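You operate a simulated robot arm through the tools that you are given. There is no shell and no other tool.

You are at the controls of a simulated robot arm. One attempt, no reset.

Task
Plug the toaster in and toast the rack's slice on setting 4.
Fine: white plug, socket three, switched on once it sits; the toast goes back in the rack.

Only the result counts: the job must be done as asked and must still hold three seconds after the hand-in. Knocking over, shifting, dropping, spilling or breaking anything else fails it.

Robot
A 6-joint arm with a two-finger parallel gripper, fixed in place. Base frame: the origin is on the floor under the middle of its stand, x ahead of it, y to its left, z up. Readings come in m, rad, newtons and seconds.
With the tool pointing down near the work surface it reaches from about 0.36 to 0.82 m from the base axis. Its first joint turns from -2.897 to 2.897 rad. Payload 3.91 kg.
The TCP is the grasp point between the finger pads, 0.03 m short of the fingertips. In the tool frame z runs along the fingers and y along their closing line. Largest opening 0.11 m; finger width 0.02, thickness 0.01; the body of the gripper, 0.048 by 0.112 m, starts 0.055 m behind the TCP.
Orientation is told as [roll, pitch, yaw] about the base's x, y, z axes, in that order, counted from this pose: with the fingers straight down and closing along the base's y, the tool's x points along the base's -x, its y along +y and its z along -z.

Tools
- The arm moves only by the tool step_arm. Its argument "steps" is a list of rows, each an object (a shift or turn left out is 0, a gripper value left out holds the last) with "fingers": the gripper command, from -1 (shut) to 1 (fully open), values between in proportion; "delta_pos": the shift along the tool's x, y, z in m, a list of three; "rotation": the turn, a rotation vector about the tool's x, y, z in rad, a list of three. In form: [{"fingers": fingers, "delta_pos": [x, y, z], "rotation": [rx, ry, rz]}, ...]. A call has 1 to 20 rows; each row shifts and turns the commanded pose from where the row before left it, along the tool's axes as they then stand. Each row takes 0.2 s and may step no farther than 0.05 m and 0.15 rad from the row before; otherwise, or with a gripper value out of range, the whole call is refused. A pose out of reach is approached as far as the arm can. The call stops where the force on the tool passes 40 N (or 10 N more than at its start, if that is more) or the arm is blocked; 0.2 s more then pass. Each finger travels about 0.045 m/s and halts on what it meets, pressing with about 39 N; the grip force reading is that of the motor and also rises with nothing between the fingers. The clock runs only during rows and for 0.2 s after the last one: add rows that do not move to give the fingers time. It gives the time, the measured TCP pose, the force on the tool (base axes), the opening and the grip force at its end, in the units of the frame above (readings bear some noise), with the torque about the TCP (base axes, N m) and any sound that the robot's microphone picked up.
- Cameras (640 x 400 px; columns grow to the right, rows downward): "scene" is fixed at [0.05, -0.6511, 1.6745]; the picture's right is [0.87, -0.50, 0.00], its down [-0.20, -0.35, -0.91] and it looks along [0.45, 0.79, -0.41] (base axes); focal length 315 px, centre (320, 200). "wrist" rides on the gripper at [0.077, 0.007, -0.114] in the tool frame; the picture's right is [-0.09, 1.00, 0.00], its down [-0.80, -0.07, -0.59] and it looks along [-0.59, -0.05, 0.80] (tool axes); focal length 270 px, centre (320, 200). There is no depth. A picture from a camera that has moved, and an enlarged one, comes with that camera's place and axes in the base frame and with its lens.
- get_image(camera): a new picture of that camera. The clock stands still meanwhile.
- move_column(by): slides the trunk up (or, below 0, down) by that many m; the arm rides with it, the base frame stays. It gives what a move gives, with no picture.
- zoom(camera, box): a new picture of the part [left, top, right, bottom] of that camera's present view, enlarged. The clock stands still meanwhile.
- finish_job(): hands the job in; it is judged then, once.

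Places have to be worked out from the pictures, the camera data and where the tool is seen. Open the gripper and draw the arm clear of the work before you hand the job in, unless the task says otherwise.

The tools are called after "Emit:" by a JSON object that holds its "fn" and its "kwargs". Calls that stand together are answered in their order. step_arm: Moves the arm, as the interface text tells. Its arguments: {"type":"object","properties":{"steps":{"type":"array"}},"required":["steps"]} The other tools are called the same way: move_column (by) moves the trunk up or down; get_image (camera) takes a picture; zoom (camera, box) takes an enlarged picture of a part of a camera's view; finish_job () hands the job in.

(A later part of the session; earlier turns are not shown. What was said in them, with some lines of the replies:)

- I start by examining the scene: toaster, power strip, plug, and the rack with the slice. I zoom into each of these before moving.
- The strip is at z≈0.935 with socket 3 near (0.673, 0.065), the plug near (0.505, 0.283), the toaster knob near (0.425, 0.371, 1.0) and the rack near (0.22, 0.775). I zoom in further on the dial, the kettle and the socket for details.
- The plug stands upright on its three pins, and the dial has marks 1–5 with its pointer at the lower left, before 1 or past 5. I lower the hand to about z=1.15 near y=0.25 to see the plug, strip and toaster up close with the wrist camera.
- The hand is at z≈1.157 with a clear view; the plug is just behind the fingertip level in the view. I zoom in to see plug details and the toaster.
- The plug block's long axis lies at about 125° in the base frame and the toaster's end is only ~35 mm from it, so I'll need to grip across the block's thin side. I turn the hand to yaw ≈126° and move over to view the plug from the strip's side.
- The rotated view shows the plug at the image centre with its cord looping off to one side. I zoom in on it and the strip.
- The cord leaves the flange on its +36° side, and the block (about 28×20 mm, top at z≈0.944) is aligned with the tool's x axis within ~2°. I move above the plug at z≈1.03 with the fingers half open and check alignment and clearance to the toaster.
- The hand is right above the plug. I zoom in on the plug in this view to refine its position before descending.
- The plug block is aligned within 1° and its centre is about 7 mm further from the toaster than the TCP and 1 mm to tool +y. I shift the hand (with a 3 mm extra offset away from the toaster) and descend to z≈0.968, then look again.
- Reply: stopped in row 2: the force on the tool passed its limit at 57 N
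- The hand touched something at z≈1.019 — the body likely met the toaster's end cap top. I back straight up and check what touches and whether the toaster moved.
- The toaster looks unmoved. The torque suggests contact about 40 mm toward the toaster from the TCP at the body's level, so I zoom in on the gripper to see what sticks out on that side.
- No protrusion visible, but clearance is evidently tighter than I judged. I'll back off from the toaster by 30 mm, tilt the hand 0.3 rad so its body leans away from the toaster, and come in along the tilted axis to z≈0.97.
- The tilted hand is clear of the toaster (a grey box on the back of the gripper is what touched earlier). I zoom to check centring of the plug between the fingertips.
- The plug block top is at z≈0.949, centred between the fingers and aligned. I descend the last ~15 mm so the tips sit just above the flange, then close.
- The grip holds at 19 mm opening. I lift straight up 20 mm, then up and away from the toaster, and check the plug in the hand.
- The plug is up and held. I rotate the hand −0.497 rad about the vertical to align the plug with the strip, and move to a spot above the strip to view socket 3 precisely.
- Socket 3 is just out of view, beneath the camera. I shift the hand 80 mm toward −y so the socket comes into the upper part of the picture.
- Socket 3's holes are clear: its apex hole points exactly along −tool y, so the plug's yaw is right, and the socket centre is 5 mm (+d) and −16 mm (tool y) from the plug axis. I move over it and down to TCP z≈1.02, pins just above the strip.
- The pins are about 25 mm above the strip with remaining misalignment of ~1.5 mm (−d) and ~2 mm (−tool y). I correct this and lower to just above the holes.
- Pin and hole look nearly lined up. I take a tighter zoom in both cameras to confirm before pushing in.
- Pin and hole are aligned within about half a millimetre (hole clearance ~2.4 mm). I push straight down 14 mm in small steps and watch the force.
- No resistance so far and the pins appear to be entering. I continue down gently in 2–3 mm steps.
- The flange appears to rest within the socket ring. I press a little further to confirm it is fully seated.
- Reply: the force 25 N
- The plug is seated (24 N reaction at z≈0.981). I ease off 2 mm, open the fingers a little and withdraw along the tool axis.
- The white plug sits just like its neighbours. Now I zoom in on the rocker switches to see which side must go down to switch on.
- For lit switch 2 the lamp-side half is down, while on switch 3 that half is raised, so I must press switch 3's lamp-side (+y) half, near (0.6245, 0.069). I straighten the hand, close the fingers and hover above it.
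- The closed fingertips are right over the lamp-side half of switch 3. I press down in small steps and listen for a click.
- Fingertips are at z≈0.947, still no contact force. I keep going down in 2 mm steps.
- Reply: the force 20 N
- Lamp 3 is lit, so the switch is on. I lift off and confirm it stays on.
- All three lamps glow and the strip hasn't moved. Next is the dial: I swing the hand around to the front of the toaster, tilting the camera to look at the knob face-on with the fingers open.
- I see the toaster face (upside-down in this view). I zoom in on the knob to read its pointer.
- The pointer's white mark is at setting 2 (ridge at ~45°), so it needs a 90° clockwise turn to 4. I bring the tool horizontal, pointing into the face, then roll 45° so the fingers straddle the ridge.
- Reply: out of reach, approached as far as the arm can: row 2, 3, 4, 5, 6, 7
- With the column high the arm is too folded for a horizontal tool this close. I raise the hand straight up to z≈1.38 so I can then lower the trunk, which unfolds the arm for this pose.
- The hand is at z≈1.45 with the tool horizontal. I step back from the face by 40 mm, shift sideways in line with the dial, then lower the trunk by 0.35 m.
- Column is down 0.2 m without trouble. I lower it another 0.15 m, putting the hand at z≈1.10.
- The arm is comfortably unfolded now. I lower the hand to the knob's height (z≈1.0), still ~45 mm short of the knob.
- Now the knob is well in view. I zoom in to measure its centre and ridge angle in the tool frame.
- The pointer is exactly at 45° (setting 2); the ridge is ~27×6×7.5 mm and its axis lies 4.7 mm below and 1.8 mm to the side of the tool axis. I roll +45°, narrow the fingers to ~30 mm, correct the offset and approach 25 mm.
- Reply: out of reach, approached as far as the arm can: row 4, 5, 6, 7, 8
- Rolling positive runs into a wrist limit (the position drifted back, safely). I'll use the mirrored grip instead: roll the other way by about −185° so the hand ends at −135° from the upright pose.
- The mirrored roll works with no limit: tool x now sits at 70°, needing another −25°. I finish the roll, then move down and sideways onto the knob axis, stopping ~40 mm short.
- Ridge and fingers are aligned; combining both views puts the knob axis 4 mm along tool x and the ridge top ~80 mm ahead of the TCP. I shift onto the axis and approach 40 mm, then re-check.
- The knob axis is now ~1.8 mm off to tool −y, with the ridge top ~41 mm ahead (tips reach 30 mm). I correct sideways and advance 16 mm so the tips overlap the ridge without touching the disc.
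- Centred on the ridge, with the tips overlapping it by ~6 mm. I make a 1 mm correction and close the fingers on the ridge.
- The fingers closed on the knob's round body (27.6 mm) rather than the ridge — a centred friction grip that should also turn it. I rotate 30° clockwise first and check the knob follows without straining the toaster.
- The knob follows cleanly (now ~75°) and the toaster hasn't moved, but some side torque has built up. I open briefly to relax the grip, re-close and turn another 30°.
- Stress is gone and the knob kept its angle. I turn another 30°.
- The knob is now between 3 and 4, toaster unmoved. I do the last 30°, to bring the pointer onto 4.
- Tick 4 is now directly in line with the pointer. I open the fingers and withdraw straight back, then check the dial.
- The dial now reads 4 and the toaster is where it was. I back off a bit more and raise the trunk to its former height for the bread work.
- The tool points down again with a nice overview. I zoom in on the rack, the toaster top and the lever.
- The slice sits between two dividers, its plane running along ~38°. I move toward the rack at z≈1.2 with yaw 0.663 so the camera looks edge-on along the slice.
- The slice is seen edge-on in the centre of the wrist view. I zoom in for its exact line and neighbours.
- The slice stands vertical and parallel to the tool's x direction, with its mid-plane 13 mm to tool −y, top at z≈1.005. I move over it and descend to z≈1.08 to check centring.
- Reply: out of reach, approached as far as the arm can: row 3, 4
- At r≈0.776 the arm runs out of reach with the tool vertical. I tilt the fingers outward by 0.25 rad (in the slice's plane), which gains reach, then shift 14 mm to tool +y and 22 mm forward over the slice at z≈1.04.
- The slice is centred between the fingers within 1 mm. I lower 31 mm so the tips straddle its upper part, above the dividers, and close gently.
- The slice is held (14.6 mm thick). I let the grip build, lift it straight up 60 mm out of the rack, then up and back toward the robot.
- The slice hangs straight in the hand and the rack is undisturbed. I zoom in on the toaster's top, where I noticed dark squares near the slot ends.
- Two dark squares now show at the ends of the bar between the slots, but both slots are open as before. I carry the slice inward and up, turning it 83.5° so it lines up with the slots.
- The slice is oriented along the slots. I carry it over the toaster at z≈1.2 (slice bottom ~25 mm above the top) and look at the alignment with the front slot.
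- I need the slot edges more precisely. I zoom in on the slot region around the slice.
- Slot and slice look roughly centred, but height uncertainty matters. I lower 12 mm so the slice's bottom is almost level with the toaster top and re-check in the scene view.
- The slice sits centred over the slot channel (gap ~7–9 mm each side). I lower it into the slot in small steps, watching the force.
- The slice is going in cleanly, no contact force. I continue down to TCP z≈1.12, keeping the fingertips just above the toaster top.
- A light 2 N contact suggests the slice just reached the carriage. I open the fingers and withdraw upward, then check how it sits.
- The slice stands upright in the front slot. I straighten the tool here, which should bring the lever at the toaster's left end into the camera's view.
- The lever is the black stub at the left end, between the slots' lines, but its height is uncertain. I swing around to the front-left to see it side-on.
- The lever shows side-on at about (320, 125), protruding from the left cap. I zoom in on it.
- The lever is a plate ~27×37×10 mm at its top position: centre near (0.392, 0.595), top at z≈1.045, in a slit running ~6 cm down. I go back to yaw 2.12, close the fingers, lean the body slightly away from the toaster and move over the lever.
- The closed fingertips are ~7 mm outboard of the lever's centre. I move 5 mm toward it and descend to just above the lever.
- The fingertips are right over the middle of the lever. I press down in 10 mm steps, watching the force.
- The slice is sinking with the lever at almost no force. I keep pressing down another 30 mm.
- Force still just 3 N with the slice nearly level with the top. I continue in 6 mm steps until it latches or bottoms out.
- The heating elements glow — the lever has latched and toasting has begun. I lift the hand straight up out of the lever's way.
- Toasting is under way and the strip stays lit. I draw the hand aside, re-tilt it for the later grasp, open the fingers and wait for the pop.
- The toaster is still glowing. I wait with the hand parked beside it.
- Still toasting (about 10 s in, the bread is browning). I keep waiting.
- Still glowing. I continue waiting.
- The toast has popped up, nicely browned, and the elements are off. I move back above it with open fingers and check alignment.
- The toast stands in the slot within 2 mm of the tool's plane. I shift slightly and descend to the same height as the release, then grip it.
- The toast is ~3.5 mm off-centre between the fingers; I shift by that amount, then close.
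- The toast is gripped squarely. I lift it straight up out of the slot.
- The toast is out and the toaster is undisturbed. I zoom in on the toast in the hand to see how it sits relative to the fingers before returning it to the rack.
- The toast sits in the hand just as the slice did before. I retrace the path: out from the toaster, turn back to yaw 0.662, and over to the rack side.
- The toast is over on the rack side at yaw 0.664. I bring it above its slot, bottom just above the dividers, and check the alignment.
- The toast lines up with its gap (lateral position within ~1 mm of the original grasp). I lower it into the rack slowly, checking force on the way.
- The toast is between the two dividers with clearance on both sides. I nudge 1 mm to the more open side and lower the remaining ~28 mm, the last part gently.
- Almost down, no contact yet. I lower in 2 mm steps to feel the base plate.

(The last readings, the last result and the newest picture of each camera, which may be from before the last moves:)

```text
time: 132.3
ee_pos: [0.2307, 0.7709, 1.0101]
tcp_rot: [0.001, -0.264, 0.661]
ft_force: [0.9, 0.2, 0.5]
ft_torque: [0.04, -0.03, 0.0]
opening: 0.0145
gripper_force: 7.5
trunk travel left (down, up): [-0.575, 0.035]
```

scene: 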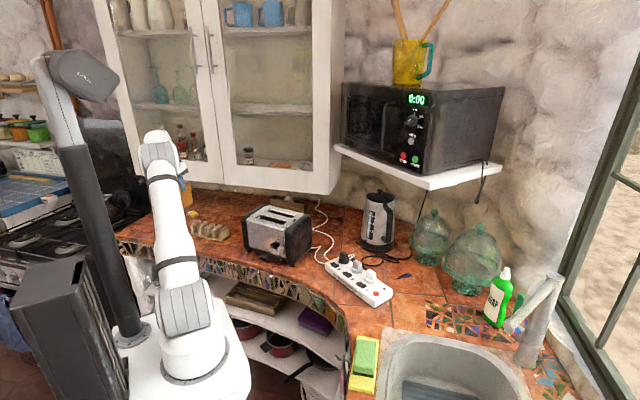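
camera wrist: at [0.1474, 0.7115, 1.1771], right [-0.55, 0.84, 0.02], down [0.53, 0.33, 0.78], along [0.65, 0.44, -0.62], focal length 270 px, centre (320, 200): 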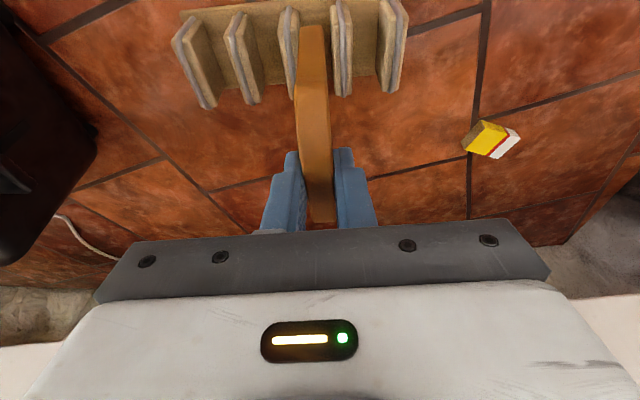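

Still no clear contact at z≈1.010 (original grasp was 1.0093). I go another 1.5 mm at a time.

Emit:
{"fn": "step_arm", "kwargs": {"steps": [{"delta_pos": [0.0004, 0, 0.00145]}, {}]}}

Emit:
{"fn": "step_arm", "kwargs": {"steps": [{"delta_pos": [0.0004, 0, 0.00145]}, {}]}}

Emit:
{"fn": "zoom", "kwargs": {"camera": "scene", "box": [195, 205, 230, 245]}}

```text
time: 132.9
ee_pos: [0.2315, 0.7698, 1.0094]
tcp_rot: [0.003, -0.263, 0.661]
ft_force: [-0.1, -0.1, 6.8]
ft_torque: [0.08, -0.1, 0.02]
opening: 0.0147
gripper_force: 8.2
trunk travel left (down, up): [-0.575, 0.035]
```

```text
time: 133.5
ee_pos: [0.2315, 0.7707, 1.0085]
tcp_rot: [0.001, -0.262, 0.662]
ft_force: [1.0, -0.5, 7.4]
ft_torque: [0.07, 0.01, 0.0]
opening: 0.0147
gripper_force: 7.7
trunk travel left (down, up): [-0.575, 0.035]
```

```text
10.00 times, centred on (212, 225) of scene
camera zoom: at [0.05, -0.6511, 1.6745], right [0.87, -0.5, 0.0], down [-0.2, -0.35, -0.91], along [0.45, 0.79, -0.41], focal length 3151 px, centre (1395, -50)
```

zoom: 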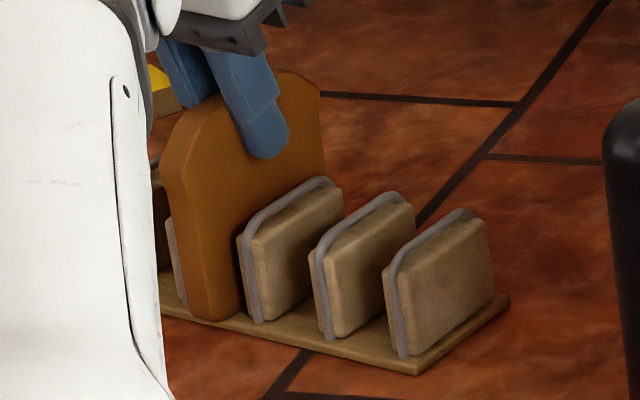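

The toast rests on the rack base (7 N). I relieve 1 mm, open the fingers and withdraw upward.

Emit:
{"fn": "step_arm", "kwargs": {"steps": [{"delta_pos": [-0.0004, 0, -0.00145]}, {"fingers": -0.5}, {"fingers": -0.25}, {}, {"delta_pos": [-0.0039, 0, -0.0145]}, {"delta_pos": [-0.0052, 0, -0.0193]}, {"delta_pos": [-0.0052, 0, -0.0193]}, {}]}}

Emit:
{"fn": "get_image", "kwargs": {"camera": "wrist"}}

Emit:
{"fn": "zoom", "kwargs": {"camera": "scene", "box": [180, 185, 240, 250]}}

```text
time: 135.3
ee_pos: [0.2301, 0.771, 1.0647]
tcp_rot: [0.0, -0.262, 0.661]
ft_force: [0.1, 0.0, 0.1]
ft_torque: [0.0, -0.02, 0.04]
opening: 0.0412
gripper_force: 0.1
trunk travel left (down, up): [-0.575, 0.035]
```

```text
taken
camera wrist: at [0.1444, 0.7127, 1.1543], right [-0.55, 0.84, 0.02], down [0.53, 0.32, 0.78], along [0.65, 0.44, -0.62], focal length 270 px, centre (320, 200)
```

wrist: 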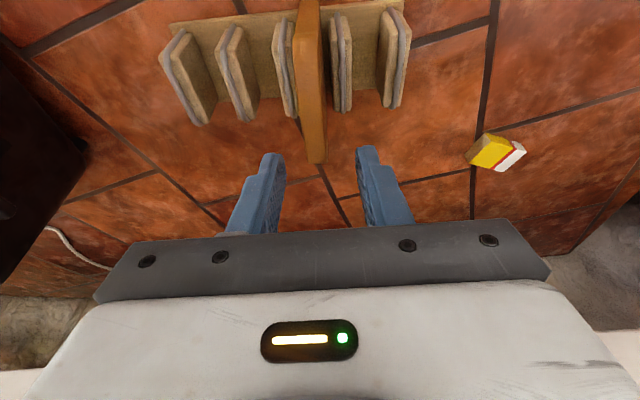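

```text
6.15 times, centred on (210, 218) of scene
camera zoom: at [0.05, -0.6511, 1.6745], right [0.87, -0.5, 0.0], down [-0.2, -0.35, -0.91], along [0.45, 0.79, -0.41], focal length 1939 px, centre (997, 92)
```

zoom: 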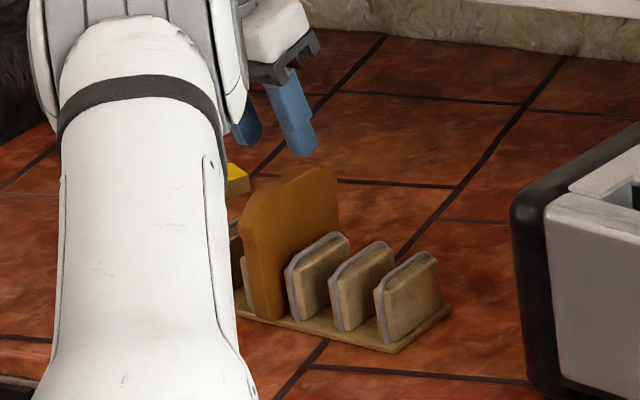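

The toast stands in the rack on its own. I back the hand up and away toward the robot, open the gripper fully, and then inspect everything.

Emit:
{"fn": "step_arm", "kwargs": {"steps": [{"delta_pos": [0.0212, 0, -0.0367]}, {"delta_pos": [0.0212, 0, -0.0367]}, {"delta_pos": [0.0212, 0, -0.0367]}, {"fingers": 1, "delta_pos": [0.0053, -0.0425, -0.011]}, {"delta_pos": [0.0053, -0.0425, -0.011]}, {"delta_pos": [0.0053, -0.0425, -0.011]}, {"delta_pos": [0.0053, -0.0425, -0.011]}, {"rotation": [0, 0.131, 0]}, {"rotation": [0, 0.131, 0]}, {"delta_pos": [0.02, -0.03, -0.03]}, {"delta_pos": [0.02, -0.03, -0.03]}, {}]}}

Emit:
{"fn": "get_image", "kwargs": {"camera": "scene"}}

Emit:
{"fn": "get_image", "kwargs": {"camera": "wrist"}}

```text
time: 137.9
ee_pos: [0.2443, 0.4898, 1.2479]
tcp_rot: [0.001, 0.0, 0.662]
ft_force: [0.2, -0.3, 0.3]
ft_torque: [0.04, 0.03, -0.01]
opening: 0.1101
gripper_force: 0.0
trunk travel left (down, up): [-0.575, 0.035]
```

```text
taken
```

scene: 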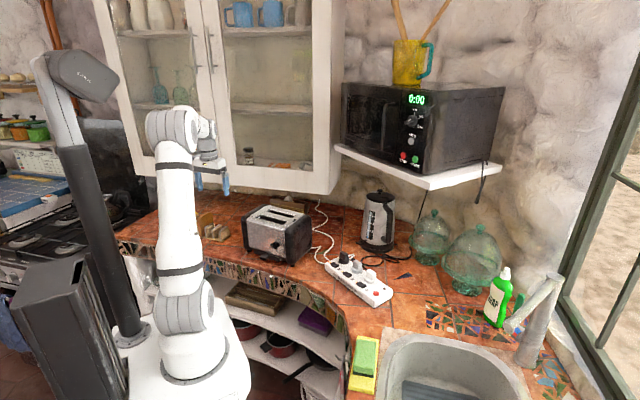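

```text
taken
camera wrist: at [0.1796, 0.4478, 1.3626], right [-0.54, 0.84, 0.0], down [0.68, 0.44, 0.59], along [0.5, 0.32, -0.8], focal length 270 px, centre (320, 200)
```

wrist: 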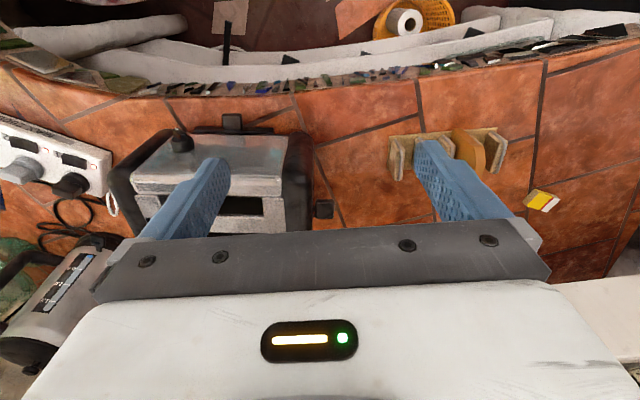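

I retreat a bit further to a neutral spot near the start pose and check the dial, the strip and the rack once more.

Emit:
{"fn": "step_arm", "kwargs": {"steps": [{"delta_pos": [0.0, -0.045, -0.02]}, {"delta_pos": [0.0, -0.045, -0.02]}, {"delta_pos": [0.0, -0.045, -0.02]}, {"delta_pos": [0.0, -0.045, -0.02]}, {"delta_pos": [0.0, -0.045, -0.02]}, {"delta_pos": [0.0, -0.045, -0.02]}, {}, {}]}}

Emit:
{"fn": "get_image", "kwargs": {"camera": "scene"}}

Emit:
{"fn": "zoom", "kwargs": {"camera": "scene", "box": [225, 190, 325, 275]}}

Emit:
{"fn": "zoom", "kwargs": {"camera": "scene", "box": [325, 245, 405, 305]}}

Emit:
{"fn": "zoom", "kwargs": {"camera": "scene", "box": [180, 195, 250, 250]}}

```text
time: 139.7
ee_pos: [0.41, 0.2755, 1.3723]
tcp_rot: [0.0, -0.001, 0.662]
ft_force: [0.2, -0.4, 0.3]
ft_torque: [-0.01, 0.0, 0.03]
opening: 0.1099
gripper_force: 0.1
trunk travel left (down, up): [-0.575, 0.035]
```

```text
taken
```

scene: 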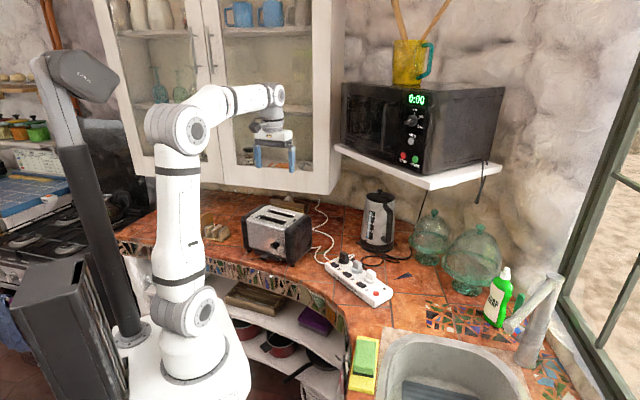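

```text
4.71 times, centred on (275, 232) of scene
camera zoom: at [0.05, -0.6511, 1.6745], right [0.87, -0.5, 0.0], down [-0.2, -0.35, -0.91], along [0.45, 0.79, -0.41], focal length 1483 px, centre (532, 47)
```

zoom: 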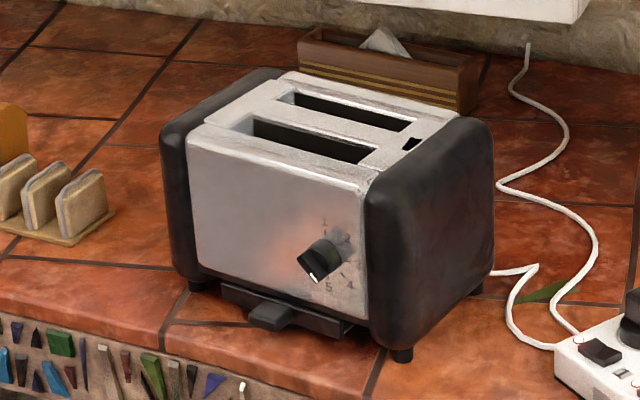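

```text
6.67 times, centred on (365, 275) of scene
camera zoom: at [0.05, -0.6511, 1.6745], right [0.87, -0.5, 0.0], down [-0.2, -0.35, -0.91], along [0.45, 0.79, -0.41], focal length 2101 px, centre (20, -300)
```

zoom: 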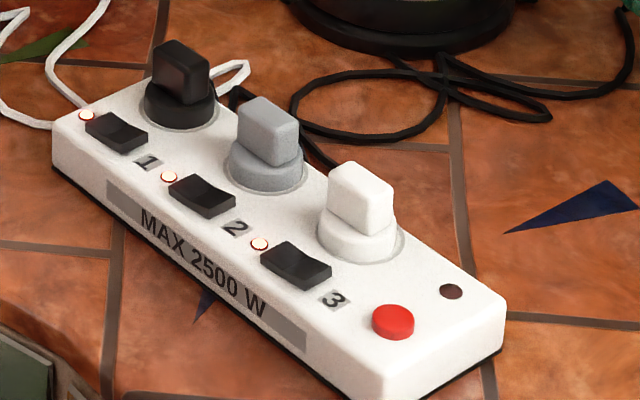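

```text
7.27 times, centred on (215, 222) of scene
camera zoom: at [0.05, -0.6511, 1.6745], right [0.87, -0.5, 0.0], down [-0.2, -0.35, -0.91], along [0.45, 0.79, -0.41], focal length 2292 px, centre (1084, 36)
```

zoom: 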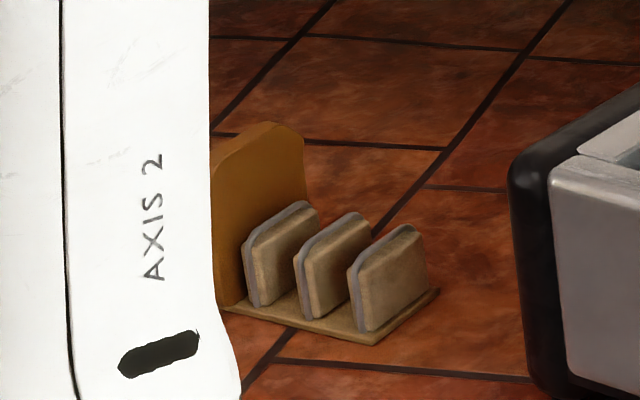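

Everything checks out: the plug is seated in socket 3 and its lamp is lit, the dial is at 4, and the toast is upright in the rack. The toaster and rack are where they were, and the arm is clear with the gripper open. I hand in the job.

Emit:
{"fn": "finish_job", "kwargs": {}}

```text
The job is handed in.
```

The toaster is plugged in, the rack's slice was toasted on setting 4, and the toast is back in the rack. I've handed the job in but haven't seen the judging result.

- **Plug:** the white plug is fully seated in socket three. I switched the socket on after that, and its lamp is lit.
- **Toast:** I set the dial to 4, pushed the lever down until the elements glowed, and waited about 20 seconds until it popped up browned. It stands upright in the slot it came from.
- **Bump:** while I was reaching for the plug, the gripper pressed down on the toaster's end with about 57 N. I backed off, and the pictures afterwards showed the toaster hadn't moved.
- **Oddity:** dark squares appeared on the toaster's top between the slots partway through, and a small one was still there at the end. I don't know what they are; toasting worked normally.

The arm is clear of the work and the gripper is open. The toaster, power strip and rack are where they started, as far as the pictures show.
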